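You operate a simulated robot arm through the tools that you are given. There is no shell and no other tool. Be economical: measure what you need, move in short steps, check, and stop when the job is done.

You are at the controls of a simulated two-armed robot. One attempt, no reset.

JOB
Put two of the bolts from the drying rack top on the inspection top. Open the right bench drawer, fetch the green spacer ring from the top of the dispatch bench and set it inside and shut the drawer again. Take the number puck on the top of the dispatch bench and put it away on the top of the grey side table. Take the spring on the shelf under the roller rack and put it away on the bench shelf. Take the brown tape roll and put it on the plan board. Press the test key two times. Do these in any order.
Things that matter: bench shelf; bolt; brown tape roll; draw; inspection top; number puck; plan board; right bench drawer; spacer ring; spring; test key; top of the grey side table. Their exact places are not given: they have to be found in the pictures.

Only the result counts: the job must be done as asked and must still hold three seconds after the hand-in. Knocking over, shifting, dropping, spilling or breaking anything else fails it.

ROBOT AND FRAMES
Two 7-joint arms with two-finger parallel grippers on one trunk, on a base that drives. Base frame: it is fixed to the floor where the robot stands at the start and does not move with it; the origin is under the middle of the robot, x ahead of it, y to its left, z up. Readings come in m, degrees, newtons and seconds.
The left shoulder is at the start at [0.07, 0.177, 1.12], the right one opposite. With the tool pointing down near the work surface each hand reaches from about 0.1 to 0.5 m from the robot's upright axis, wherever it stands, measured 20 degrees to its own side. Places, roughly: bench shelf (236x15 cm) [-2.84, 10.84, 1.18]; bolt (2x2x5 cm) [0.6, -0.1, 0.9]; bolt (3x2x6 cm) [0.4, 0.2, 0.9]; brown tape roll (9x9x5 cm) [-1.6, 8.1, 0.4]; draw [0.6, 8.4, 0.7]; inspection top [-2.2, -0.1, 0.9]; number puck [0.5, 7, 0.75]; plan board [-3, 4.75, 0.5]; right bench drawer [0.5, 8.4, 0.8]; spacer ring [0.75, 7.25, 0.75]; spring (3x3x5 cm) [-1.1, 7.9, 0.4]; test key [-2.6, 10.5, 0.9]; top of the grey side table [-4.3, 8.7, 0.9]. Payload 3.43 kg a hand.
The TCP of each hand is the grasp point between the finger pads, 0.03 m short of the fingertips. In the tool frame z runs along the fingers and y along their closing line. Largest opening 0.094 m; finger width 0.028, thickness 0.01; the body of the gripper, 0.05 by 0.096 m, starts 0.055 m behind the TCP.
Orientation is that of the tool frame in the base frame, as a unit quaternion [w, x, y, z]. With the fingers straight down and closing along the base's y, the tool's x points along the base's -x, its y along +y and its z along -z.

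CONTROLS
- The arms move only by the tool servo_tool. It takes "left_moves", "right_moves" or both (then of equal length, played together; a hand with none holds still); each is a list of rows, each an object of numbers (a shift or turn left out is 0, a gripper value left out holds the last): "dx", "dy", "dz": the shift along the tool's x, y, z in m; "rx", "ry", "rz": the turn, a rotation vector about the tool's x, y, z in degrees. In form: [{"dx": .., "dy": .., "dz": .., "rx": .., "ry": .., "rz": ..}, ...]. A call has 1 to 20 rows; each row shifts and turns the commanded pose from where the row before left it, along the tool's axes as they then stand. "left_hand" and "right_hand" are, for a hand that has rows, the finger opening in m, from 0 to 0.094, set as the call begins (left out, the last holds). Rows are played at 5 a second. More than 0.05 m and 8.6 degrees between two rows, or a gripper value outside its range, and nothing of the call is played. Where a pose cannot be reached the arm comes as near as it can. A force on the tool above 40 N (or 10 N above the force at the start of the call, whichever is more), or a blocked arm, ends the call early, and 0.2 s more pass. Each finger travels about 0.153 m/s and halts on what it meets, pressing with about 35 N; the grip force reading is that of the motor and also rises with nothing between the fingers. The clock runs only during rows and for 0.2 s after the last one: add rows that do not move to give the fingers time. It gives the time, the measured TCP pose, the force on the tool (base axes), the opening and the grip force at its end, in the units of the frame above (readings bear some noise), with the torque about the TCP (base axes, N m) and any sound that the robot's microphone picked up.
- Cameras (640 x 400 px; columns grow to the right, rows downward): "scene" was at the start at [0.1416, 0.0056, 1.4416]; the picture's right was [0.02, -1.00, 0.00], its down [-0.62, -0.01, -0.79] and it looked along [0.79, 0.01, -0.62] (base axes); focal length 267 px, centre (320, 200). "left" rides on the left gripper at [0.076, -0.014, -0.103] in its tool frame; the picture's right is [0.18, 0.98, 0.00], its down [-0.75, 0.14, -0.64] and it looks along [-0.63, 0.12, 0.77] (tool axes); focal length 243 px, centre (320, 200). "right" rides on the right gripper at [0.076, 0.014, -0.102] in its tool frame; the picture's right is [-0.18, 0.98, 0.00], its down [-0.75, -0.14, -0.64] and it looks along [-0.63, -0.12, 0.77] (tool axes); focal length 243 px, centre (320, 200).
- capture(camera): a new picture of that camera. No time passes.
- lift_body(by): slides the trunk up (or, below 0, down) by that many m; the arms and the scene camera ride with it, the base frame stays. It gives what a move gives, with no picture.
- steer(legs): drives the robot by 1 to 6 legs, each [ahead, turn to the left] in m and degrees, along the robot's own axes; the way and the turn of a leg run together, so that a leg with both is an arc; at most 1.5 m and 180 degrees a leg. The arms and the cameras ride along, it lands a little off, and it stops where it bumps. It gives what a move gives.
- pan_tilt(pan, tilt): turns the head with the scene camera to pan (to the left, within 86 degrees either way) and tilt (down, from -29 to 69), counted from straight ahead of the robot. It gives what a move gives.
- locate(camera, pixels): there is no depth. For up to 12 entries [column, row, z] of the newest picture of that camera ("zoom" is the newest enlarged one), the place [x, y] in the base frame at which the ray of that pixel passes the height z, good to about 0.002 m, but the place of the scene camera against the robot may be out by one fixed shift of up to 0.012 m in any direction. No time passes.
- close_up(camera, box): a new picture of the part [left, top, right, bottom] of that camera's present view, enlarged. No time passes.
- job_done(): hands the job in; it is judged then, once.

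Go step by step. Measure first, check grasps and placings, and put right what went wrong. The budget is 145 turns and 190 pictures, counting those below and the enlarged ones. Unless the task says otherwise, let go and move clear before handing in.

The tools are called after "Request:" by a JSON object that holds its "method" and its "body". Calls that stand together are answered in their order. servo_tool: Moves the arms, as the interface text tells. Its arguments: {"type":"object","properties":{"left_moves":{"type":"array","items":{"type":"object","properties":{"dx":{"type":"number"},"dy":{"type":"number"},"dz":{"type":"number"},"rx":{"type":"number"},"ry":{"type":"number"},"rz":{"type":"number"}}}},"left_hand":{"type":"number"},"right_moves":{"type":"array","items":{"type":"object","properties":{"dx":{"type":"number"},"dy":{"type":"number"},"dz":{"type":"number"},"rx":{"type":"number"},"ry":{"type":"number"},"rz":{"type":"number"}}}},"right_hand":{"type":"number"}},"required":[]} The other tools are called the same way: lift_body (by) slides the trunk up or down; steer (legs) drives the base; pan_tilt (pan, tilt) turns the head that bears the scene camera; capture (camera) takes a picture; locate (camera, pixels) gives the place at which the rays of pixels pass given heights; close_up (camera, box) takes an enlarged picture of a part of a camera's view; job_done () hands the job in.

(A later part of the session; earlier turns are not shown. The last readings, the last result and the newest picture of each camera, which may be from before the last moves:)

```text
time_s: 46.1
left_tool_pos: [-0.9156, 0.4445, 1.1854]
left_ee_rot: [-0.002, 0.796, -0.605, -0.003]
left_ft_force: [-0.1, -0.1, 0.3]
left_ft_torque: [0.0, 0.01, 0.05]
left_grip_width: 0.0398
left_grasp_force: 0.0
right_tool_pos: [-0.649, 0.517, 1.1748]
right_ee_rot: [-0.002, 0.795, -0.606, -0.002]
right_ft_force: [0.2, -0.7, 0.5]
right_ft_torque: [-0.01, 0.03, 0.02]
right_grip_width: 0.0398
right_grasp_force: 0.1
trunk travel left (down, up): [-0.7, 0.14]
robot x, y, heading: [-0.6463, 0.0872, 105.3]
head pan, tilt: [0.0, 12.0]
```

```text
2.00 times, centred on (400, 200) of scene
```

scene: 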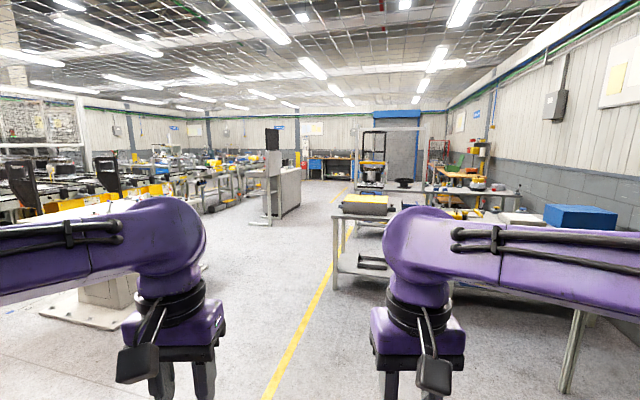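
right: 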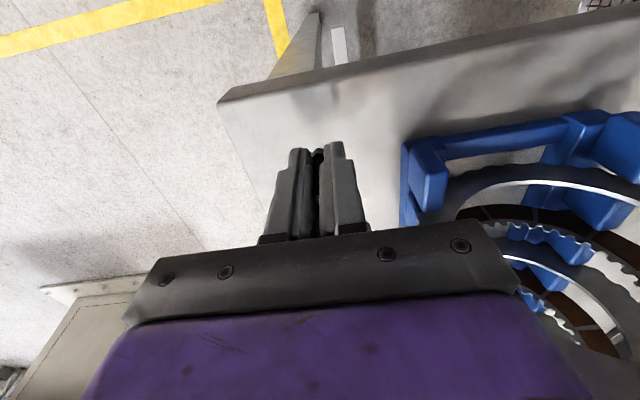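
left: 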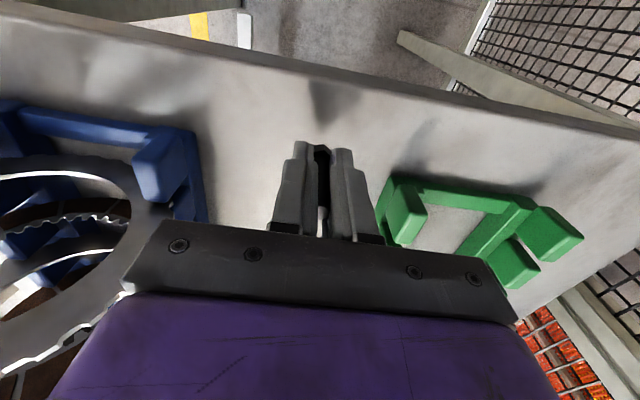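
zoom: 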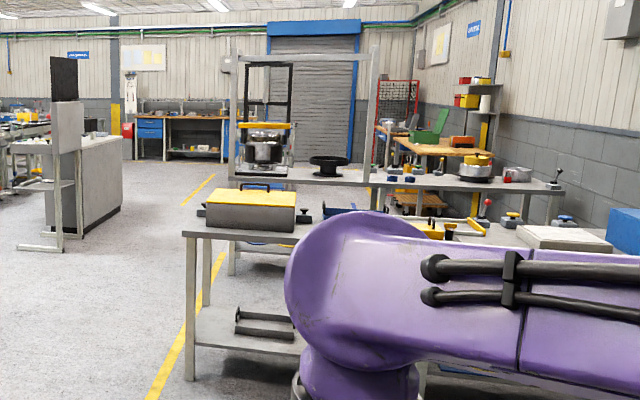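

Aisle centre is x≈-1.9, between the bench (x>-1.2) and the cabinet (x<-2.9). I drive up it.

Request:
{"method": "steer", "body": {"legs": [[0, 5], [1.5, 0], [1.5, 0], [0.6, 0], [0, -20], [1.0, 0]]}}

Request:
{"method": "pan_tilt", "body": {"pan": 0, "tilt": 15}}

Request:
{"method": "capture", "body": {"camera": "scene"}}

Request:
{"method": "pan_tilt", "body": {"pan": 80, "tilt": 25}}

Request:
{"method": "capture", "body": {"camera": "scene"}}

Request:
{"method": "pan_tilt", "body": {"pan": -50, "tilt": 18}}

Request:
{"method": "capture", "body": {"camera": "scene"}}

```text
time_s: 69.9
left_tool_pos: [-2.0503, 4.8772, 1.1848]
left_ee_rot: [0.003, -0.706, 0.708, 0.002]
left_ft_force: [-0.4, -0.4, -0.6]
left_ft_torque: [0.03, -0.03, 0.0]
left_grip_width: 0.0402
left_grasp_force: 0.0
right_tool_pos: [-1.7744, 4.8737, 1.1759]
right_ee_rot: [0.001, -0.704, 0.71, 0.002]
right_ft_force: [0.4, 0.1, -0.6]
right_ft_torque: [0.02, 0.0, -0.02]
right_grip_width: 0.0401
right_grasp_force: 0.1
trunk travel left (down, up): [-0.7, 0.14]
robot x, y, heading: [-1.8863, 4.4611, 89.6]
head pan, tilt: [0.0, 12.0]
```

```text
time_s: 70.5
left_tool_pos: [-2.0502, 4.8782, 1.1858]
left_ee_rot: [0.002, -0.706, 0.708, 0.003]
left_ft_force: [-1.0, -0.8, 0.1]
left_ft_torque: [0.0, -0.02, 0.0]
left_grip_width: 0.0403
left_grasp_force: 0.0
right_tool_pos: [-1.7741, 4.8731, 1.1746]
right_ee_rot: [0.001, -0.704, 0.71, 0.002]
right_ft_force: [0.2, -0.2, 0.1]
right_ft_torque: [0.01, 0.0, -0.01]
right_grip_width: 0.0401
right_grasp_force: 0.1
trunk travel left (down, up): [-0.7, 0.14]
robot x, y, heading: [-1.8893, 4.4602, 89.7]
head pan, tilt: [0.0, 15.0]
```

```text
156 pictures are left
```

scene: 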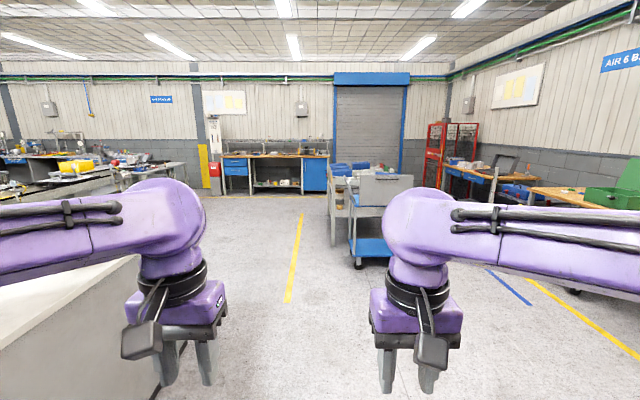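

```text
time_s: 72.0
left_tool_pos: [-2.0515, 4.8775, 1.1838]
left_ee_rot: [0.003, -0.706, 0.708, 0.002]
left_ft_force: [-0.2, 0.1, 0.1]
left_ft_torque: [0.02, 0.02, -0.03]
left_grip_width: 0.0401
left_grasp_force: 0.1
right_tool_pos: [-1.7747, 4.8733, 1.1752]
right_ee_rot: [0.001, -0.705, 0.71, 0.003]
right_ft_force: [-0.2, 0.1, -0.1]
right_ft_torque: [-0.02, 0.01, 0.01]
right_grip_width: 0.0401
right_grasp_force: 0.0
trunk travel left (down, up): [-0.7, 0.14]
robot x, y, heading: [-1.8875, 4.4632, 89.6]
head pan, tilt: [80.0, 25.0]
```

```text
155 pictures are left
```

scene: 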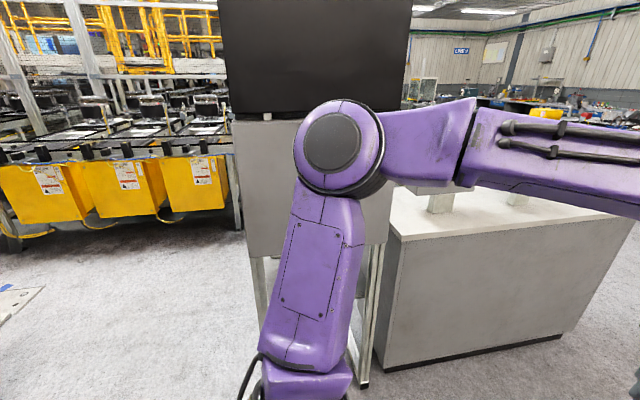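

```text
time_s: 74.1
left_tool_pos: [-2.0512, 4.8779, 1.1854]
left_ee_rot: [0.002, -0.706, 0.709, 0.002]
left_ft_force: [1.2, -0.2, 0.4]
left_ft_torque: [0.01, 0.0, 0.0]
left_grip_width: 0.0399
left_grasp_force: 0.1
right_tool_pos: [-1.775, 4.8733, 1.1749]
right_ee_rot: [0.002, -0.705, 0.71, 0.002]
right_ft_force: [-0.7, 0.1, -0.6]
right_ft_torque: [0.0, -0.05, 0.01]
right_grip_width: 0.04
right_grasp_force: 0.1
trunk travel left (down, up): [-0.7, 0.14]
robot x, y, heading: [-1.887, 4.4613, 89.7]
head pan, tilt: [-50.0, 18.0]
```

```text
154 pictures are left
```

scene: 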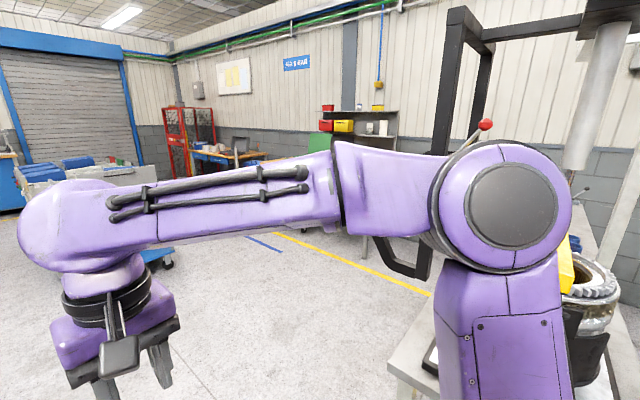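

Ahead is a trolley (roller rack, blue shelf), to the right wooden benches, and the far bench with blue drawers. I drive to y≈5.9 and turn right to view the dispatch bench.

Request:
{"method": "steer", "body": {"legs": [[1.45, 0], [0, -60]]}}

Request:
{"method": "pan_tilt", "body": {"pan": 0, "tilt": 15}}

Request:
{"method": "capture", "body": {"camera": "scene"}}

Request:
{"method": "pan_tilt", "body": {"pan": 50, "tilt": 20}}

Request:
{"method": "capture", "body": {"camera": "scene"}}

```text
time_s: 84.0
left_tool_pos: [-1.6008, 6.2659, 1.1847]
left_ee_rot: [0.003, -0.259, 0.966, 0.0]
left_ft_force: [0.5, -0.3, -0.2]
left_ft_torque: [0.01, 0.03, -0.03]
left_grip_width: 0.04
left_grasp_force: 0.1
right_tool_pos: [-1.4652, 6.0254, 1.1737]
right_ee_rot: [0.002, -0.256, 0.967, 0.002]
right_ft_force: [0.4, 0.7, 0.1]
right_ft_torque: [0.01, -0.02, 0.03]
right_grip_width: 0.04
right_grasp_force: 0.1
trunk travel left (down, up): [-0.7, 0.14]
robot x, y, heading: [-1.8771, 5.9126, 30.0]
head pan, tilt: [-50.0, 18.0]
```

```text
time_s: 85.2
left_tool_pos: [-1.6012, 6.2653, 1.1859]
left_ee_rot: [0.003, -0.259, 0.966, 0.0]
left_ft_force: [-0.4, 0.2, 0.5]
left_ft_torque: [-0.02, -0.01, 0.06]
left_grip_width: 0.0397
left_grasp_force: 0.1
right_tool_pos: [-1.4645, 6.0262, 1.1749]
right_ee_rot: [0.002, -0.258, 0.966, 0.002]
right_ft_force: [-0.6, 0.4, -0.4]
right_ft_torque: [0.03, -0.04, 0.0]
right_grip_width: 0.0401
right_grasp_force: 0.1
trunk travel left (down, up): [-0.7, 0.14]
robot x, y, heading: [-1.8805, 5.9152, 29.7]
head pan, tilt: [0.0, 15.0]
```

```text
153 pictures are left
```

scene: 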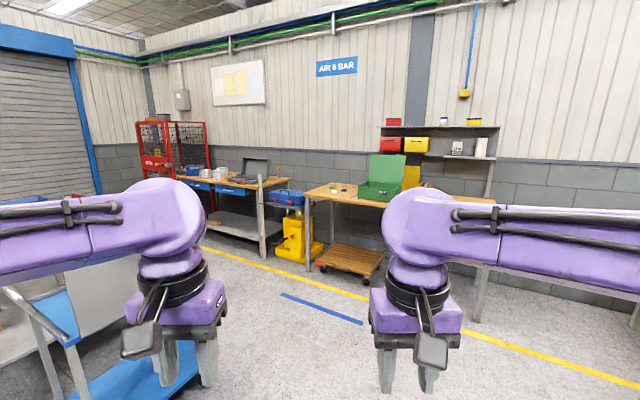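

```text
time_s: 86.4
left_tool_pos: [-1.5992, 6.2656, 1.1854]
left_ee_rot: [0.003, -0.259, 0.966, 0.002]
left_ft_force: [0.1, -0.1, -0.3]
left_ft_torque: [-0.01, 0.0, -0.02]
left_grip_width: 0.0401
left_grasp_force: 0.0
right_tool_pos: [-1.4651, 6.0264, 1.1747]
right_ee_rot: [0.002, -0.257, 0.966, 0.001]
right_ft_force: [0.7, -0.3, -0.5]
right_ft_torque: [-0.01, 0.02, -0.03]
right_grip_width: 0.0399
right_grasp_force: 0.1
trunk travel left (down, up): [-0.7, 0.14]
robot x, y, heading: [-1.8767, 5.9141, 29.8]
head pan, tilt: [50.0, 20.0]
```

```text
152 pictures are left
```

scene: 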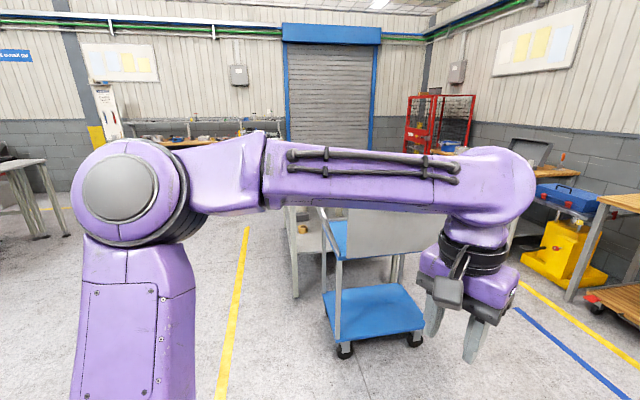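

The dispatch bench (green box) and drawer bench line the right wall; a blue cart stands nearby. I measure the cart and drive toward the dispatch bench.

Request:
{"method": "locate", "body": {"camera": "scene", "pixels": [[345, 355, 0], [415, 345, 0], [296, 297, 0], [568, 300, 0], [510, 252, 0]]}}

Request:
{"method": "pan_tilt", "body": {"pan": 0, "tilt": 25}}

Request:
{"method": "capture", "body": {"camera": "scene"}}

Request:
{"method": "locate", "body": {"camera": "scene", "pixels": [[308, 220, 0], [475, 268, 0], [265, 210, 0], [205, 205, 0], [360, 238, 0], [305, 140, 0.75], [500, 155, 0.75]]}}

```text
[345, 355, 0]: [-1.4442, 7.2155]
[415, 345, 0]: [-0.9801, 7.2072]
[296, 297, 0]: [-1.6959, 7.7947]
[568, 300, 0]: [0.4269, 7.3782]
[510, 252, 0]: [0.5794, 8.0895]
```

```text
time_s: 87.5
left_tool_pos: [-1.6013, 6.266, 1.1846]
left_ee_rot: [0.003, -0.258, 0.966, 0.001]
left_ft_force: [0.2, 0.0, -0.4]
left_ft_torque: [0.02, 0.01, 0.01]
left_grip_width: 0.0403
left_grasp_force: 0.0
right_tool_pos: [-1.4664, 6.0253, 1.1755]
right_ee_rot: [0.002, -0.257, 0.966, 0.002]
right_ft_force: [-1.0, -1.2, -0.1]
right_ft_torque: [-0.03, 0.01, -0.02]
right_grip_width: 0.0399
right_grasp_force: 0.1
trunk travel left (down, up): [-0.7, 0.14]
robot x, y, heading: [-1.8801, 5.9145, 29.7]
head pan, tilt: [0.0, 25.0]
```

```text
151 pictures are left
```

scene: 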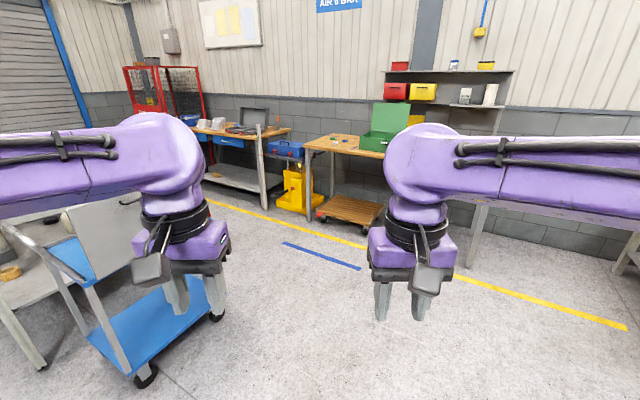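

```text
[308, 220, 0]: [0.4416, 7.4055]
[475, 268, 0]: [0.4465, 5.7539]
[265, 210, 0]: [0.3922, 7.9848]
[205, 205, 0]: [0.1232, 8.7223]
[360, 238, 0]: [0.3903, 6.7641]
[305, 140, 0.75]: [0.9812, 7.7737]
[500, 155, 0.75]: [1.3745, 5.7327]
```

The bench front edge is at x≈0.4. I drive in front of it, facing +x.

Request:
{"method": "steer", "body": {"legs": [[1.5, 0], [0, 30], [0.35, 0], [0, -60]]}}

Request:
{"method": "pan_tilt", "body": {"pan": 0, "tilt": 35}}

Request:
{"method": "capture", "body": {"camera": "scene"}}

Request:
{"method": "pan_tilt", "body": {"pan": 60, "tilt": 25}}

Request:
{"method": "capture", "body": {"camera": "scene"}}

```text
time_s: 100.9
left_tool_pos: [0.0091, 7.1195, 1.1848]
left_ee_rot: [0.003, 0.004, 1.0, 0.0]
left_ft_force: [0.2, -0.4, 0.6]
left_ft_torque: [0.03, -0.02, -0.02]
left_grip_width: 0.0401
left_grasp_force: 0.0
right_tool_pos: [0.0033, 6.8452, 1.1758]
right_ee_rot: [0.004, 0.004, 1.0, 0.001]
right_ft_force: [-0.1, 0.6, 0.1]
right_ft_torque: [0.01, 0.05, -0.05]
right_grip_width: 0.0401
right_grasp_force: 0.1
trunk travel left (down, up): [-0.7, 0.14]
robot x, y, heading: [-0.4093, 6.9554, -0.7]
head pan, tilt: [0.0, 25.0]
```

```text
time_s: 101.6
left_tool_pos: [0.0084, 7.1195, 1.1844]
left_ee_rot: [0.004, 0.004, 1.0, 0.001]
left_ft_force: [-0.3, -0.1, -0.3]
left_ft_torque: [0.02, 0.01, -0.02]
left_grip_width: 0.0401
left_grasp_force: 0.1
right_tool_pos: [0.0041, 6.8441, 1.1747]
right_ee_rot: [0.002, 0.004, 1.0, 0.0]
right_ft_force: [-0.4, -0.5, 0.1]
right_ft_torque: [0.01, -0.03, -0.02]
right_grip_width: 0.0397
right_grasp_force: 0.0
trunk travel left (down, up): [-0.7, 0.14]
robot x, y, heading: [-0.41, 6.9541, -0.1]
head pan, tilt: [0.0, 35.0]
```

```text
150 pictures are left
```

scene: 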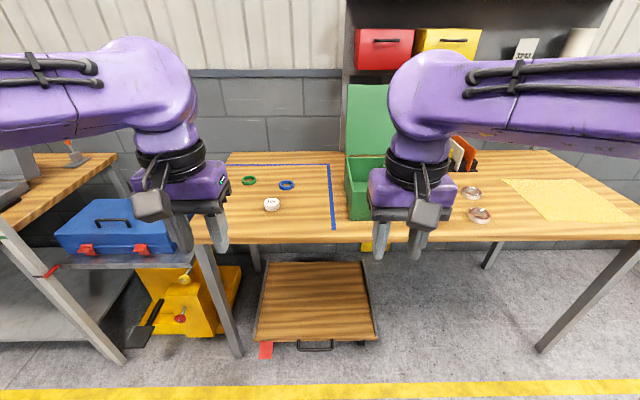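

```text
time_s: 102.9
left_tool_pos: [0.0077, 7.1196, 1.1846]
left_ee_rot: [0.004, 0.004, 1.0, 0.0]
left_ft_force: [0.2, 0.1, 0.6]
left_ft_torque: [0.02, 0.0, 0.05]
left_grip_width: 0.0403
left_grasp_force: 0.0
right_tool_pos: [0.005, 6.844, 1.1756]
right_ee_rot: [0.002, 0.004, 1.0, 0.0]
right_ft_force: [-1.4, -0.7, 0.1]
right_ft_torque: [0.0, -0.03, -0.01]
right_grip_width: 0.0399
right_grasp_force: 0.0
trunk travel left (down, up): [-0.7, 0.14]
robot x, y, heading: [-0.4084, 6.9584, -0.5]
head pan, tilt: [60.0, 25.0]
```

```text
149 pictures are left
```

scene: 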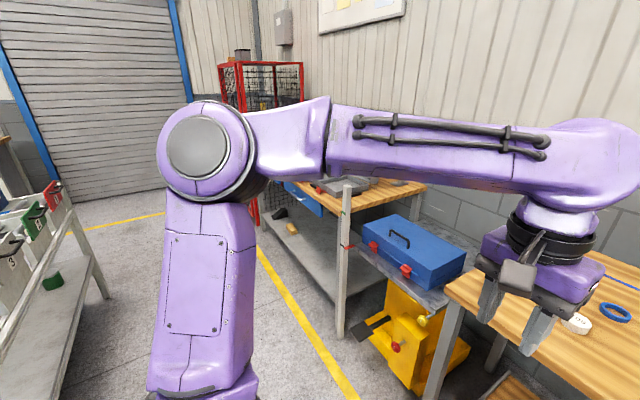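

Puck at (272,205), green ring (249,181). The drawer must be opened first, so I drive over to the drawer bench at y≈8.4.

Request:
{"method": "steer", "body": {"legs": [[0.08, 0], [0, 90], [1.4, 0], [0, -90]]}}

Request:
{"method": "pan_tilt", "body": {"pan": 0, "tilt": 35}}

Request:
{"method": "capture", "body": {"camera": "scene"}}

Request:
{"method": "capture", "body": {"camera": "right"}}

```text
time_s: 118.3
left_tool_pos: [0.0888, 8.5279, 1.1848]
left_ee_rot: [0.004, 0.002, 1.0, 0.0]
left_ft_force: [0.3, 0.6, 0.2]
left_ft_torque: [0.01, 0.0, 0.02]
left_grip_width: 0.0399
left_grasp_force: 0.0
right_tool_pos: [0.0861, 8.2521, 1.1751]
right_ee_rot: [0.002, 0.002, 1.0, 0.001]
right_ft_force: [0.2, 0.1, 0.1]
right_ft_torque: [0.04, 0.0, 0.05]
right_grip_width: 0.0401
right_grasp_force: 0.1
trunk travel left (down, up): [-0.7, 0.14]
robot x, y, heading: [-0.3268, 8.3647, -0.3]
head pan, tilt: [60.0, 25.0]
```

```text
time_s: 119.6
left_tool_pos: [0.0889, 8.5269, 1.184]
left_ee_rot: [0.004, 0.002, 1.0, 0.0]
left_ft_force: [-0.2, -1.0, 0.2]
left_ft_torque: [-0.03, 0.02, -0.02]
left_grip_width: 0.0402
left_grasp_force: 0.1
right_tool_pos: [0.0856, 8.2514, 1.1749]
right_ee_rot: [0.002, 0.003, 1.0, 0.0]
right_ft_force: [-0.3, -0.2, 0.1]
right_ft_torque: [0.0, 0.02, 0.06]
right_grip_width: 0.04
right_grasp_force: 0.1
trunk travel left (down, up): [-0.7, 0.14]
robot x, y, heading: [-0.3259, 8.3673, -0.4]
head pan, tilt: [0.0, 35.0]
```

```text
148 pictures are left
```

scene: 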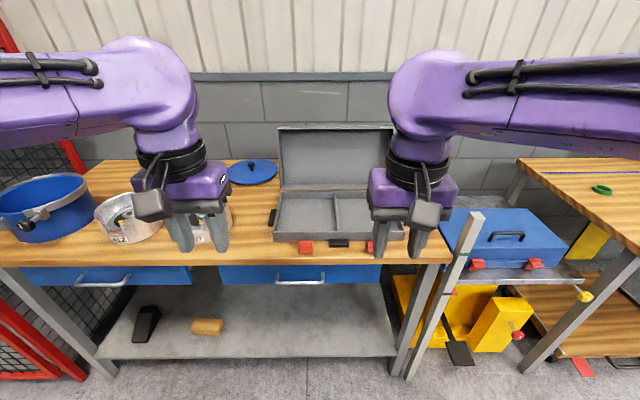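

```text
147 pictures are left
```

right: 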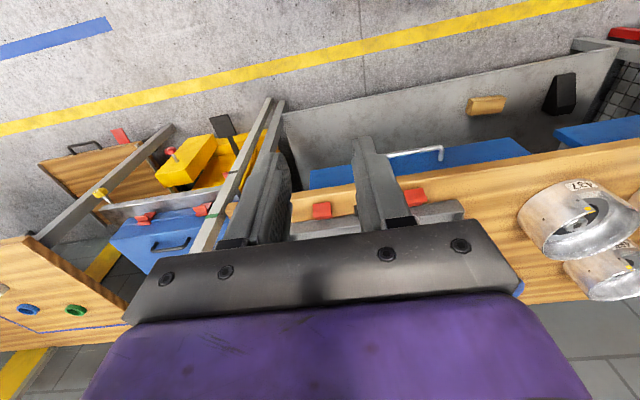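

The right drawer's bar handle is at (300,279). I enlarge it and triangulate with the right camera.

Request:
{"method": "close_up", "body": {"camera": "scene", "box": [208, 230, 400, 350]}}

Request:
{"method": "locate", "body": {"camera": "scene", "pixels": [[277, 280, 0.78], [277, 280, 0.84], [325, 279, 0.78], [325, 279, 0.84]]}}

Request:
{"method": "locate", "body": {"camera": "right", "pixels": [[390, 155, 0.78], [390, 155, 0.84], [440, 148, 0.78], [440, 148, 0.84]]}}

Request:
{"method": "capture", "body": {"camera": "left"}}

```text
3.33 times, centred on (304, 290) of scene
```

zoom: 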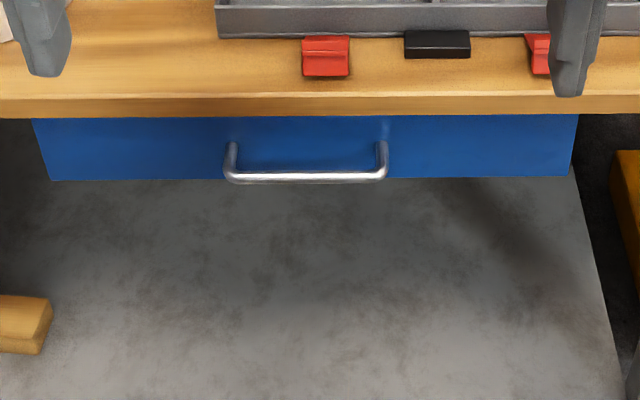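

```text
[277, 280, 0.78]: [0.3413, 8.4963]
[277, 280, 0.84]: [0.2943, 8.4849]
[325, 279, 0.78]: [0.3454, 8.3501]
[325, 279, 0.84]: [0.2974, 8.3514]
```

```text
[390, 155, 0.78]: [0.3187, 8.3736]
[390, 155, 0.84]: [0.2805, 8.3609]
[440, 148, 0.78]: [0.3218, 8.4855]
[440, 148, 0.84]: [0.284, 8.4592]
```

```text
145 pictures are left
```

left: 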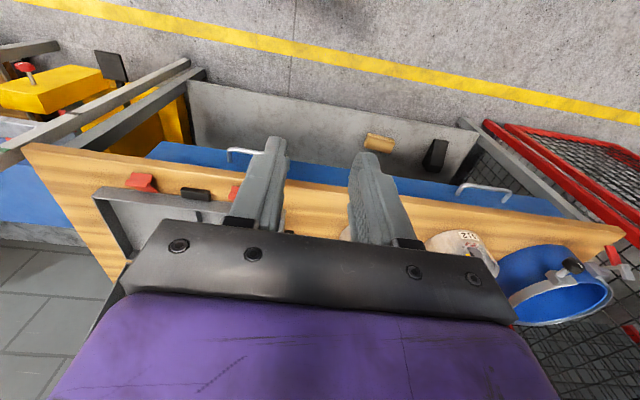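

Request:
{"method": "close_up", "body": {"camera": "left", "box": [200, 120, 296, 180]}}

Request:
{"method": "locate", "body": {"camera": "left", "pixels": [[230, 150, 0.72], [230, 150, 0.78], [230, 150, 0.84], [34, 146, 0.87], [34, 146, 0.84]]}}

Request:
{"method": "close_up", "body": {"camera": "right", "box": [370, 130, 466, 190]}}

Request:
{"method": "locate", "body": {"camera": "scene", "pixels": [[452, 258, 0.87], [452, 258, 0.84], [325, 279, 0.72]]}}

```text
6.67 times, centred on (248, 150) of left
```

zoom: 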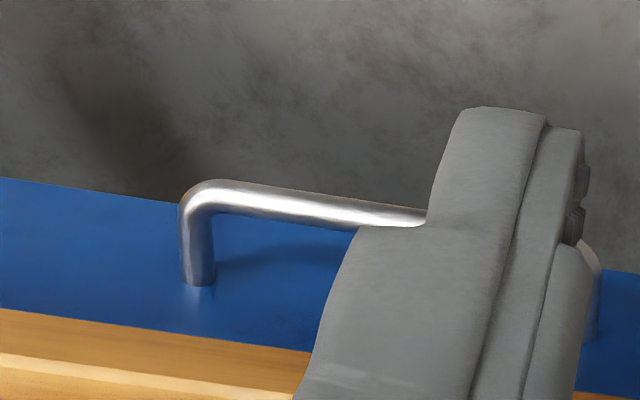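

```text
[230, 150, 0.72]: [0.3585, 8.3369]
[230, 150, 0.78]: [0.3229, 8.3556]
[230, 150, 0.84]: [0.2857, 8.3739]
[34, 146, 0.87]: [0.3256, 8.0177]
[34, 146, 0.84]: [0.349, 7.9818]
```

```text
6.67 times, centred on (418, 160) of right
```

zoom: 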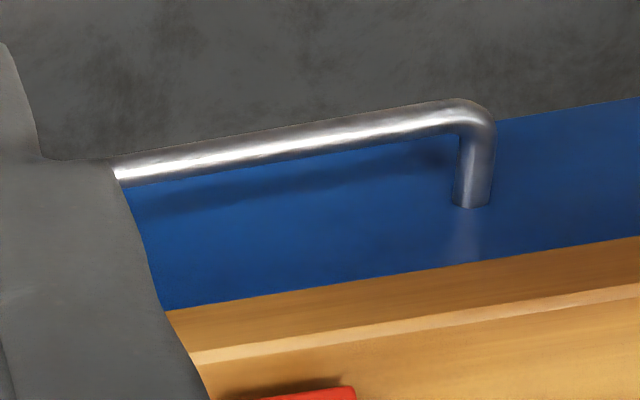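

```text
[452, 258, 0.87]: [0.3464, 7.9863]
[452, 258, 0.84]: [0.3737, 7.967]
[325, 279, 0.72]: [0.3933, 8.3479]
```

Rough estimate puts the handle near z≈0.76. I lower the trunk 0.3 for a better line of sight and a second baseline.

Request:
{"method": "lift_body", "body": {"by": -0.3}}

Request:
{"method": "close_up", "body": {"camera": "scene", "box": [208, 130, 400, 250]}}

Request:
{"method": "close_up", "body": {"camera": "left", "box": [140, 60, 300, 160]}}

```text
time_s: 122.6
left_tool_pos: [0.0887, 8.5287, 0.8838]
left_ee_rot: [0.003, 0.002, 1.0, 0.001]
left_ft_force: [-0.8, -0.1, -0.4]
left_ft_torque: [0.03, 0.01, 0.02]
left_grip_width: 0.04
left_grasp_force: 0.0
right_tool_pos: [0.0859, 8.2525, 0.8752]
right_ee_rot: [0.003, 0.003, 1.0, 0.001]
right_ft_force: [0.2, 0.3, -0.7]
right_ft_torque: [-0.01, -0.01, 0.0]
right_grip_width: 0.04
right_grasp_force: 0.0
trunk travel left (down, up): [-0.4, 0.44]
robot x, y, heading: [-0.3289, 8.3638, -0.5]
head pan, tilt: [0.0, 35.0]
```

```text
3.33 times, centred on (304, 190) of scene
```

zoom: 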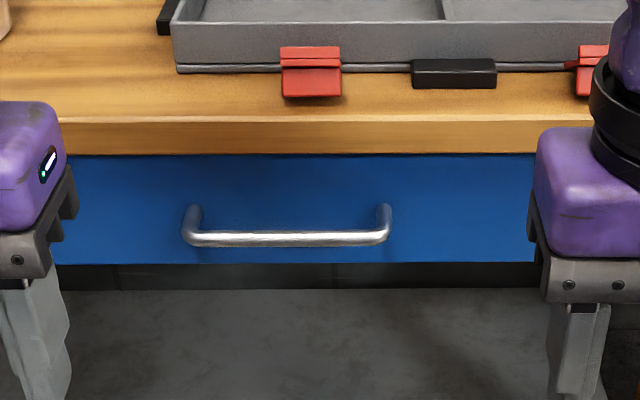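

```text
4.00 times, centred on (220, 110) of left
```

zoom: 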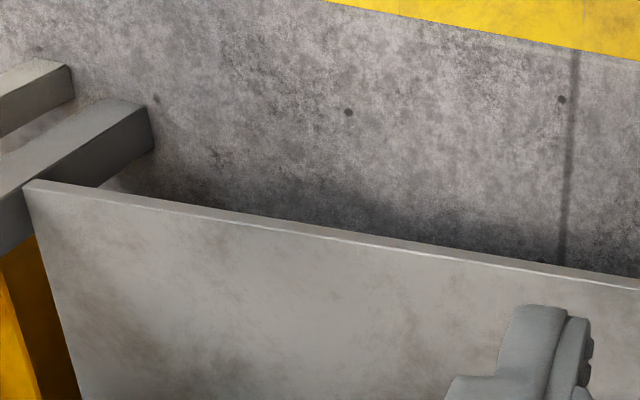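

Request:
{"method": "locate", "body": {"camera": "scene", "pixels": [[294.4, 201.7, 0.7], [294.4, 201.7, 0.75], [294.4, 201.7, 0.8], [265, 201.5, 0.75], [323.5, 201, 0.75], [294.4, 175.6, 0.8], [294.4, 166, 0.8], [294.4, 209, 0.7]]}}

```text
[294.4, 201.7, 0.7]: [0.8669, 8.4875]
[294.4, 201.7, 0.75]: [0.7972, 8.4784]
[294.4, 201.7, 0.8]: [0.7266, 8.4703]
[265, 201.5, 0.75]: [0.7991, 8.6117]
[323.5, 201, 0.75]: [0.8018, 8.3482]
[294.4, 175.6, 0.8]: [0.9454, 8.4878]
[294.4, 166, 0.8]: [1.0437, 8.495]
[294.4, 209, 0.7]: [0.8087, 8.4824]
```

The locate used the old scene picture; I capture anew.

Request:
{"method": "close_up", "body": {"camera": "scene", "box": [208, 130, 400, 250]}}

Request:
{"method": "locate", "body": {"camera": "zoom", "pixels": [[288, 239, 0.7], [288, 239, 0.75], [288, 239, 0.8], [190, 238, 0.75], [385, 236, 0.75], [288, 152, 0.8], [288, 120, 0.8], [288, 264, 0.7]]}}

```text
3.33 times, centred on (304, 190) of scene
```

zoom: 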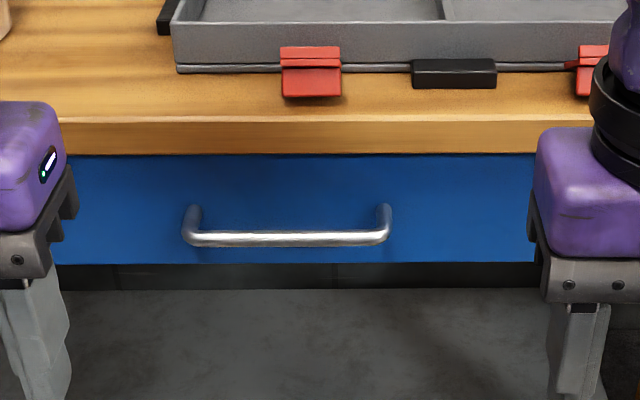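

```text
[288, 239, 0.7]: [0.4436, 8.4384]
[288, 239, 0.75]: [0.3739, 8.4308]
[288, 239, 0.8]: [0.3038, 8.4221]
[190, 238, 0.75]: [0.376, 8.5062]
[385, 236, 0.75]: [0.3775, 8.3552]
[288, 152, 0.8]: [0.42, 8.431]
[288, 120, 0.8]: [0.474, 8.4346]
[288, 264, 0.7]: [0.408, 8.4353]
```

Handle: z≈0.762, x≈0.34, y≈8.422. I turn the left hand to point forward (+x) with fingers closing vertically.

Request:
{"method": "servo_tool", "body": {"left_moves": [{"ry": -7.5, "dx": -0.02}, {"ry": -7.5, "dx": -0.02}, {"ry": -7.5, "dx": -0.02}, {"ry": -7.5, "dx": -0.01}, {"ry": -7.5}, {"ry": -7.5}, {"ry": -7.5}, {"ry": -7.5}, {"ry": -7.5}, {"ry": -7.5}, {"ry": -7.5}, {"ry": -7.5}, {}]}}

Request:
{"method": "capture", "body": {"camera": "scene"}}

```text
time_s: 125.4
left_tool_pos: [0.1598, 8.5267, 0.8972]
left_ee_rot: [0.71, 0.001, 0.704, -0.002]
left_ft_force: [0.6, -0.3, 0.6]
left_ft_torque: [-0.02, 0.02, 0.0]
left_grip_width: 0.04
left_grasp_force: 0.1
left hand out of reach, approached as far as the arm can: row 12
right_tool_pos: [0.0841, 8.2512, 0.8758]
right_ee_rot: [0.002, 0.004, 1.0, 0.001]
right_ft_force: [-0.1, 0.2, -0.3]
right_ft_torque: [-0.02, -0.01, -0.01]
right_grip_width: 0.0401
right_grasp_force: 0.0
trunk travel left (down, up): [-0.4, 0.44]
robot x, y, heading: [-0.3279, 8.3622, -0.2]
head pan, tilt: [0.0, 35.0]
```

```text
139 pictures are left
```

scene: 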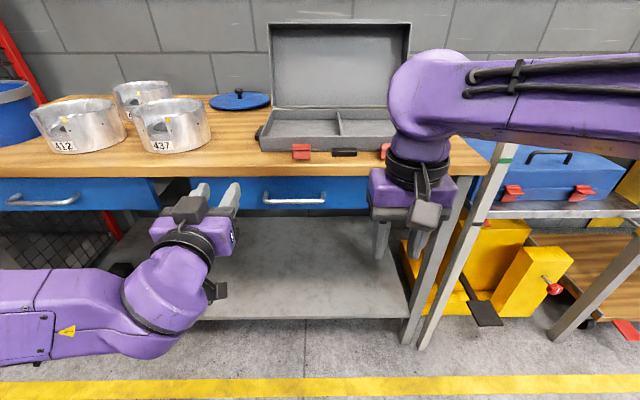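

The hand now points forward. I shift it in front of the handle, standing off, while rolling 90°.

Request:
{"method": "servo_tool", "body": {"left_moves": [{"dz": 0.03, "dy": -0.03}, {"dx": 0.03, "dy": -0.03}, {"dx": 0.03, "dy": -0.03}, {"dx": 0.035, "dy": -0.015}, {"dx": 0.035}, {"rz": 8.2}, {"rz": 8.2}, {"rz": 8.2}, {"rz": 8.2}, {"rz": 8.2}, {"rz": 8.2}, {"rz": 8.2}, {"rz": 8.2}, {"rz": 8.2}, {"rz": 8.2}, {"rz": 8.0}, {}], "left_hand": 0.06}}

Request:
{"method": "capture", "body": {"camera": "scene"}}

Request:
{"method": "capture", "body": {"camera": "left"}}

```text
time_s: 129.0
left_tool_pos: [0.1904, 8.42, 0.7692]
left_ee_rot: [0.503, 0.499, 0.497, 0.502]
left_ft_force: [-0.1, 0.1, 0.6]
left_ft_torque: [-0.03, 0.03, -0.02]
left_grip_width: 0.0597
left_grasp_force: 0.1
right_tool_pos: [0.0853, 8.2516, 0.8754]
right_ee_rot: [0.002, 0.003, 1.0, 0.001]
right_ft_force: [0.5, -0.4, 0.1]
right_ft_torque: [-0.02, 0.01, -0.02]
right_grip_width: 0.0402
right_grasp_force: 0.1
trunk travel left (down, up): [-0.4, 0.44]
robot x, y, heading: [-0.3276, 8.3648, 0.0]
head pan, tilt: [0.0, 35.0]
```

```text
138 pictures are left
```

scene: 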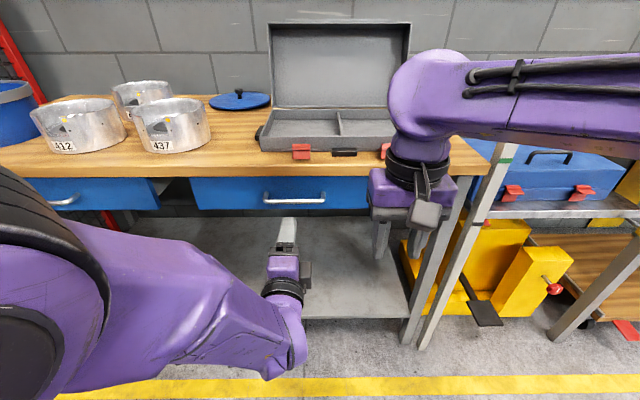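

```text
137 pictures are left
```

left: 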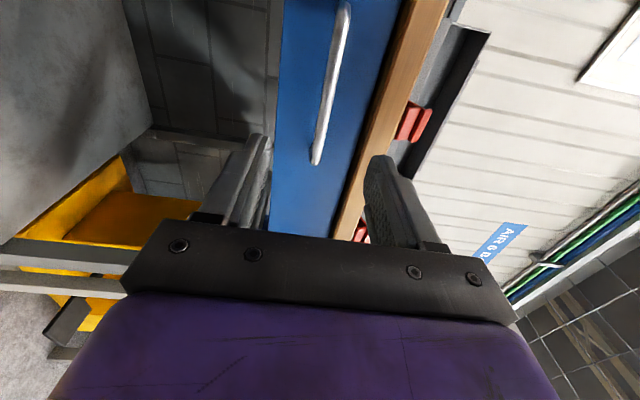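

From the hand view I work out the bar at z≈0.777, about 0.148 ahead. I raise 7 mm, advance 0.10 and recheck.

Request:
{"method": "servo_tool", "body": {"left_moves": [{"dy": 0.007}, {"dz": 0.04}, {"dz": 0.03}, {"dz": 0.03}, {}]}}

Request:
{"method": "capture", "body": {"camera": "left"}}

Request:
{"method": "close_up", "body": {"camera": "scene", "box": [224, 160, 384, 260]}}

```text
time_s: 130.2
left_tool_pos: [0.2929, 8.423, 0.7795]
left_ee_rot: [0.504, 0.495, 0.5, 0.501]
left_ft_force: [-0.8, 0.1, 0.0]
left_ft_torque: [-0.04, -0.02, 0.03]
left_grip_width: 0.0603
left_grasp_force: 0.0
right_tool_pos: [0.0843, 8.2526, 0.8753]
right_ee_rot: [0.002, 0.003, 1.0, 0.001]
right_ft_force: [0.4, -0.2, 0.7]
right_ft_torque: [-0.05, -0.01, -0.01]
right_grip_width: 0.0398
right_grasp_force: 0.1
trunk travel left (down, up): [-0.4, 0.44]
robot x, y, heading: [-0.3311, 8.3622, -0.6]
head pan, tilt: [0.0, 35.0]
```

```text
136 pictures are left
```

left: 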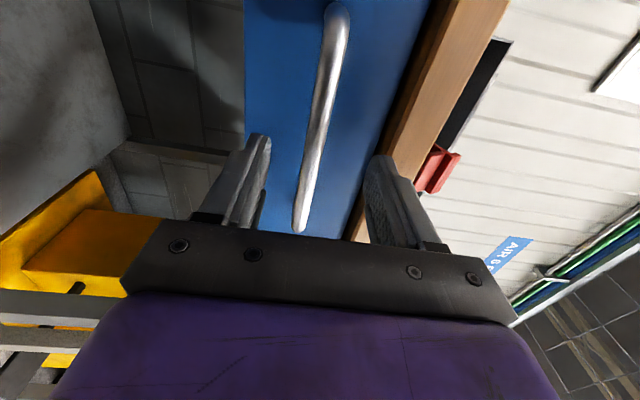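

```text
4.00 times, centred on (304, 210) of scene
```

zoom: 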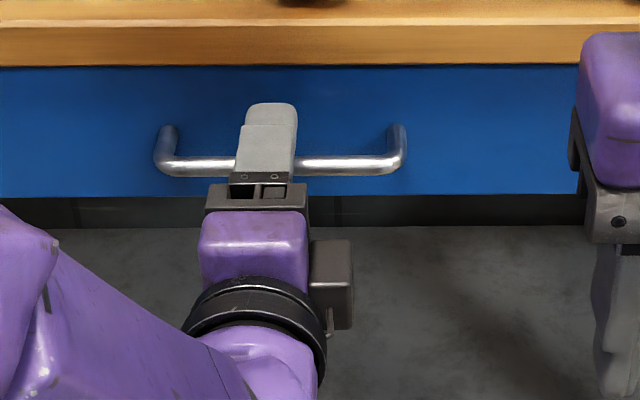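

The bar sits between the fingers at z≈0.775, 0.037 ahead; standoff to the face ≈0.035. I advance 0.027 and close.

Request:
{"method": "servo_tool", "body": {"left_moves": [{"dz": 0.014, "dy": -0.004}, {"dz": 0.013}, {}]}}

Request:
{"method": "servo_tool", "body": {"left_moves": [{}, {}, {}], "left_hand": 0}}

Request:
{"method": "capture", "body": {"camera": "left"}}

```text
time_s: 131.0
left_tool_pos: [0.3187, 8.4236, 0.773]
left_ee_rot: [0.502, 0.496, 0.5, 0.502]
left_ft_force: [0.0, 0.5, -0.5]
left_ft_torque: [0.04, 0.0, 0.01]
left_grip_width: 0.0599
left_grasp_force: 0.1
right_tool_pos: [0.0855, 8.2527, 0.8761]
right_ee_rot: [0.003, 0.002, 1.0, 0.0]
right_ft_force: [-0.5, -0.2, 0.0]
right_ft_torque: [0.03, 0.03, 0.02]
right_grip_width: 0.0401
right_grasp_force: 0.0
trunk travel left (down, up): [-0.4, 0.44]
robot x, y, heading: [-0.3266, 8.3635, -0.4]
head pan, tilt: [0.0, 35.0]
```

```text
time_s: 131.8
left_tool_pos: [0.3175, 8.4238, 0.7754]
left_ee_rot: [0.503, 0.495, 0.5, 0.502]
left_ft_force: [1.7, 0.9, 16.0]
left_ft_torque: [0.55, -0.05, -0.12]
left_grip_width: 0.0159
left_grasp_force: 44.6
right_tool_pos: [0.0827, 8.252, 0.8759]
right_ee_rot: [0.004, 0.003, 1.0, 0.001]
right_ft_force: [-0.2, 0.7, 0.3]
right_ft_torque: [-0.06, -0.01, 0.01]
right_grip_width: 0.0401
right_grasp_force: 0.1
trunk travel left (down, up): [-0.4, 0.44]
robot x, y, heading: [-0.3267, 8.3633, -0.4]
head pan, tilt: [0.0, 35.0]
```

```text
134 pictures are left
```

left: 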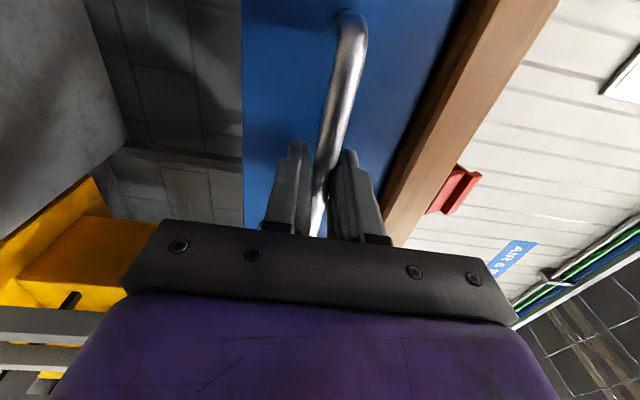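

The handle is gripped. I pull the drawer out with the arm by 0.12.

Request:
{"method": "servo_tool", "body": {"left_moves": [{"dy": 0.002}, {"dz": -0.015}, {"dz": -0.02}, {"dz": -0.02}, {"dz": -0.02}, {"dz": -0.02}, {"dz": -0.02}, {}]}}

Request:
{"method": "capture", "body": {"camera": "scene"}}

```text
time_s: 133.6
left_tool_pos: [0.2021, 8.4234, 0.7752]
left_ee_rot: [0.504, 0.497, 0.497, 0.502]
left_ft_force: [0.5, 16.6, 19.9]
left_ft_torque: [0.2, -0.01, 0.35]
left_grip_width: 0.0154
left_grasp_force: 45.0
right_tool_pos: [0.0828, 8.253, 0.8767]
right_ee_rot: [0.003, 0.003, 1.0, -0.001]
right_ft_force: [-0.2, 0.4, -0.4]
right_ft_torque: [-0.02, -0.01, 0.0]
right_grip_width: 0.0399
right_grasp_force: 0.0
trunk travel left (down, up): [-0.4, 0.44]
robot x, y, heading: [-0.3287, 8.3655, -0.1]
head pan, tilt: [0.0, 35.0]
```

```text
133 pictures are left
```

scene: 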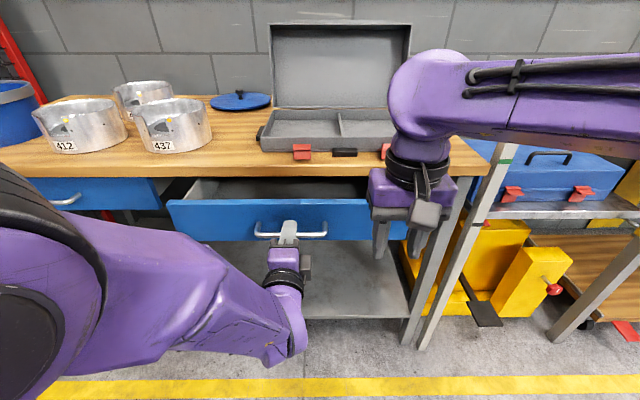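

The drawer slides out. I back the base 0.1 with the handle still held.

Request:
{"method": "steer", "body": {"legs": [[-0.1, 0]]}}

Request:
{"method": "capture", "body": {"camera": "scene"}}

```text
time_s: 134.7
left_tool_pos: [0.1006, 8.4227, 0.7757]
left_ee_rot: [0.505, 0.498, 0.496, 0.501]
left_ft_force: [-0.3, 12.8, 23.7]
left_ft_torque: [0.16, -0.08, 0.12]
left_grip_width: 0.0154
left_grasp_force: 45.0
right_tool_pos: [-0.0182, 8.2529, 0.8771]
right_ee_rot: [0.004, 0.003, 1.0, 0.0]
right_ft_force: [0.1, -0.1, 1.2]
right_ft_torque: [0.0, -0.03, 0.03]
right_grip_width: 0.0401
right_grasp_force: 0.0
trunk travel left (down, up): [-0.4, 0.44]
robot x, y, heading: [-0.4236, 8.3625, -0.5]
head pan, tilt: [0.0, 35.0]
```

```text
132 pictures are left
```

scene: 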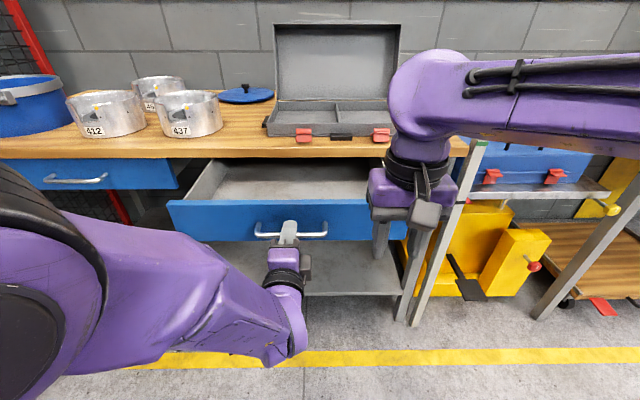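

The drawer is open about 0.21 and empty. I release, back off a bit, and restore the left hand to pointing down.

Request:
{"method": "servo_tool", "body": {"left_moves": [{}, {}, {}], "left_hand": 0.06}}

Request:
{"method": "steer", "body": {"legs": [[-0.09, 0]]}}

Request:
{"method": "servo_tool", "body": {"left_moves": [{"rz": -8.2}, {"rz": -8.2}, {"rz": -8.2}, {"rz": -8.2}, {"rz": -8.2}, {"rz": -8.2}, {"rz": -8.2}, {"rz": -8.2}, {"rz": -8.2}, {"rz": -8.2}, {"rz": -8.0}, {"dy": 0.04}, {"dy": 0.04}, {"dx": -0.04}, {"dx": -0.04}, {"dx": -0.04}, {}]}}

Request:
{"method": "servo_tool", "body": {"left_moves": [{"ry": 7.5}, {"ry": 7.5}, {"ry": 7.5}, {"ry": 7.5}, {"ry": 7.5}, {"ry": 7.5}, {"ry": 7.5}, {"ry": 7.5}, {"ry": 7.5}, {"ry": 7.5}, {"ry": 7.5}, {"ry": 7.5}, {}]}}

Request:
{"method": "capture", "body": {"camera": "scene"}}

```text
time_s: 135.5
left_tool_pos: [0.1033, 8.4217, 0.7736]
left_ee_rot: [0.503, 0.499, 0.497, 0.501]
left_ft_force: [-0.1, 1.1, -0.5]
left_ft_torque: [-0.01, 0.04, -0.03]
left_grip_width: 0.0601
left_grasp_force: 0.0
right_tool_pos: [-0.0151, 8.2522, 0.8749]
right_ee_rot: [0.002, 0.003, 1.0, 0.001]
right_ft_force: [0.5, -0.3, 0.7]
right_ft_torque: [0.0, 0.01, 0.0]
right_grip_width: 0.0399
right_grasp_force: 0.1
trunk travel left (down, up): [-0.4, 0.44]
robot x, y, heading: [-0.4288, 8.3639, -0.3]
head pan, tilt: [0.0, 35.0]
```

```text
time_s: 136.6
left_tool_pos: [0.0131, 8.4228, 0.7728]
left_ee_rot: [0.503, 0.499, 0.496, 0.501]
left_ft_force: [-0.6, 0.0, 0.1]
left_ft_torque: [0.01, 0.03, -0.02]
left_grip_width: 0.0601
left_grasp_force: 0.0
right_tool_pos: [-0.1062, 8.2523, 0.8751]
right_ee_rot: [0.003, 0.004, 1.0, 0.0]
right_ft_force: [-0.7, 0.4, -0.4]
right_ft_torque: [0.0, -0.02, 0.02]
right_grip_width: 0.0399
right_grasp_force: 0.2
trunk travel left (down, up): [-0.4, 0.44]
robot x, y, heading: [-0.5178, 8.3651, -0.5]
head pan, tilt: [0.0, 35.0]
```

```text
time_s: 140.2
left_tool_pos: [0.0133, 8.5028, 0.8932]
left_ee_rot: [0.71, 0.001, 0.705, -0.002]
left_ft_force: [-1.1, -0.4, 0.2]
left_ft_torque: [-0.02, 0.01, -0.03]
left_grip_width: 0.06
left_grasp_force: 0.0
right_tool_pos: [-0.1051, 8.2533, 0.8755]
right_ee_rot: [0.003, 0.003, 1.0, 0.001]
right_ft_force: [0.1, 0.4, 0.7]
right_ft_torque: [0.02, 0.0, -0.01]
right_grip_width: 0.0401
right_grasp_force: 0.0
trunk travel left (down, up): [-0.4, 0.44]
robot x, y, heading: [-0.5153, 8.3662, -0.2]
head pan, tilt: [0.0, 35.0]
```

```text
time_s: 143.0
left_tool_pos: [0.0124, 8.5018, 0.8945]
left_ee_rot: [0.003, 0.003, 1.0, 0.0]
left_ft_force: [0.1, -0.4, -0.6]
left_ft_torque: [0.03, 0.0, 0.0]
left_grip_width: 0.0599
left_grasp_force: 0.1
right_tool_pos: [-0.1058, 8.2525, 0.8757]
right_ee_rot: [0.003, 0.003, 1.0, 0.001]
right_ft_force: [0.2, -0.4, 0.8]
right_ft_torque: [0.01, 0.02, 0.01]
right_grip_width: 0.0399
right_grasp_force: 0.0
trunk travel left (down, up): [-0.4, 0.44]
robot x, y, heading: [-0.5181, 8.3647, -0.5]
head pan, tilt: [0.0, 35.0]
```

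```text
131 pictures are left
```

scene: 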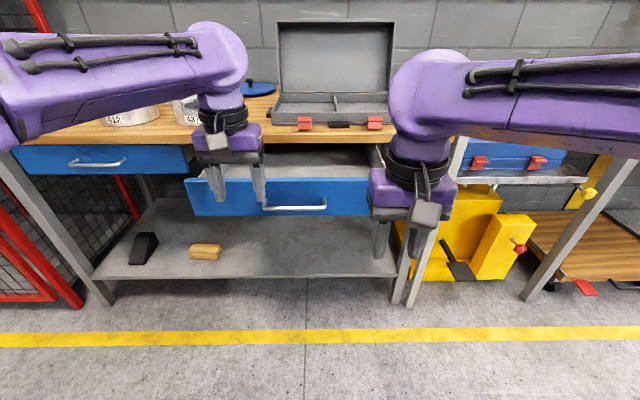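

Both hands point down; the drawer stays open. I raise the trunk and drive to the dispatch bench at y≈7.1.

Request:
{"method": "lift_body", "body": {"by": 0.25}}

Request:
{"method": "steer", "body": {"legs": [[0, -80], [1.28, 0], [0, 80]]}}

Request:
{"method": "capture", "body": {"camera": "scene"}}

Request:
{"method": "locate", "body": {"camera": "scene", "pixels": [[272, 205, 0.75]]}}

```text
time_s: 145.6
left_tool_pos: [0.0132, 8.5021, 1.1443]
left_ee_rot: [0.003, 0.003, 1.0, 0.0]
left_ft_force: [-0.3, 0.8, 0.2]
left_ft_torque: [0.01, -0.04, -0.01]
left_grip_width: 0.0599
left_grasp_force: 0.0
right_tool_pos: [-0.1046, 8.2519, 1.1251]
right_ee_rot: [0.003, 0.003, 1.0, 0.0]
right_ft_force: [0.5, 0.5, -0.3]
right_ft_torque: [-0.03, -0.03, 0.0]
right_grip_width: 0.0396
right_grasp_force: 0.0
trunk travel left (down, up): [-0.65, 0.19]
robot x, y, heading: [-0.5136, 8.3657, -0.4]
head pan, tilt: [0.0, 35.0]
```

```text
time_s: 158.9
left_tool_pos: [0.2306, 7.245, 1.1436]
left_ee_rot: [0.004, 0.001, 1.0, 0.001]
left_ft_force: [-0.7, 0.8, -0.2]
left_ft_torque: [-0.02, 0.01, 0.0]
left_grip_width: 0.0598
left_grasp_force: 0.1
right_tool_pos: [0.1117, 6.9955, 1.1259]
right_ee_rot: [0.003, 0.002, 1.0, 0.001]
right_ft_force: [-0.9, 0.3, -0.2]
right_ft_torque: [-0.05, -0.01, 0.0]
right_grip_width: 0.0401
right_grasp_force: 0.1
trunk travel left (down, up): [-0.65, 0.19]
robot x, y, heading: [-0.3001, 7.1038, 0.1]
head pan, tilt: [0.0, 35.0]
```

```text
130 pictures are left
```

scene: 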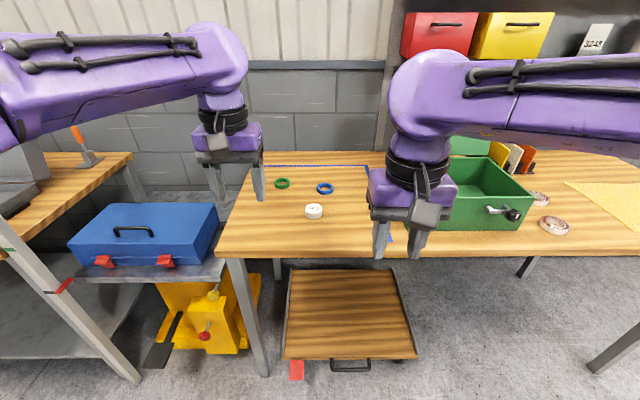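

```text
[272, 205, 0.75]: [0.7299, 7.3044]
```

Request:
{"method": "locate", "body": {"camera": "scene", "pixels": [[314, 210, 0.75], [282, 184, 0.75], [325, 189, 0.75], [218, 257, 0.73], [345, 255, 0.73], [390, 240, 0.75], [284, 360, 0.1]]}}

Request:
{"method": "close_up", "body": {"camera": "scene", "box": [240, 160, 368, 240]}}

Request:
{"method": "capture", "body": {"camera": "left"}}

```text
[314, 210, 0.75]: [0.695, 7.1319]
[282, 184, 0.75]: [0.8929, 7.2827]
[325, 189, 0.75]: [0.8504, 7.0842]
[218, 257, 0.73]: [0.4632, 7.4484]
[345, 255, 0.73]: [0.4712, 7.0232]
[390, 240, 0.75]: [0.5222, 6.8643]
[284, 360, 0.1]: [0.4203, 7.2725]
```

```text
5.00 times, centred on (304, 200) of scene
```

zoom: 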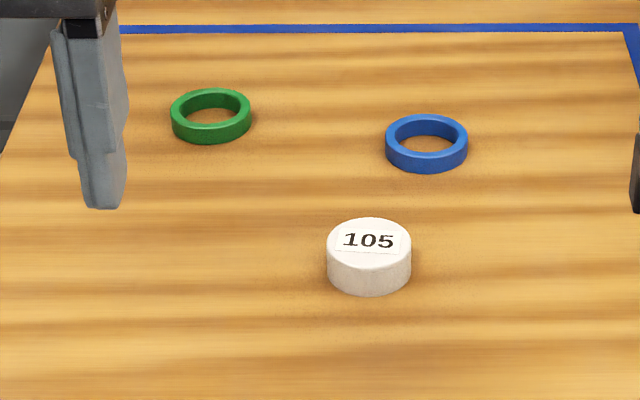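

```text
128 pictures are left
```

left: 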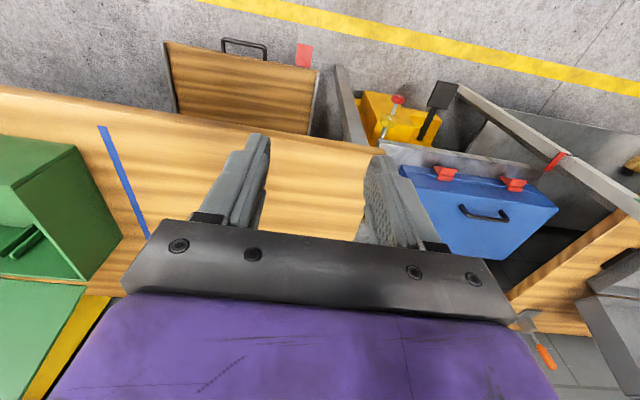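

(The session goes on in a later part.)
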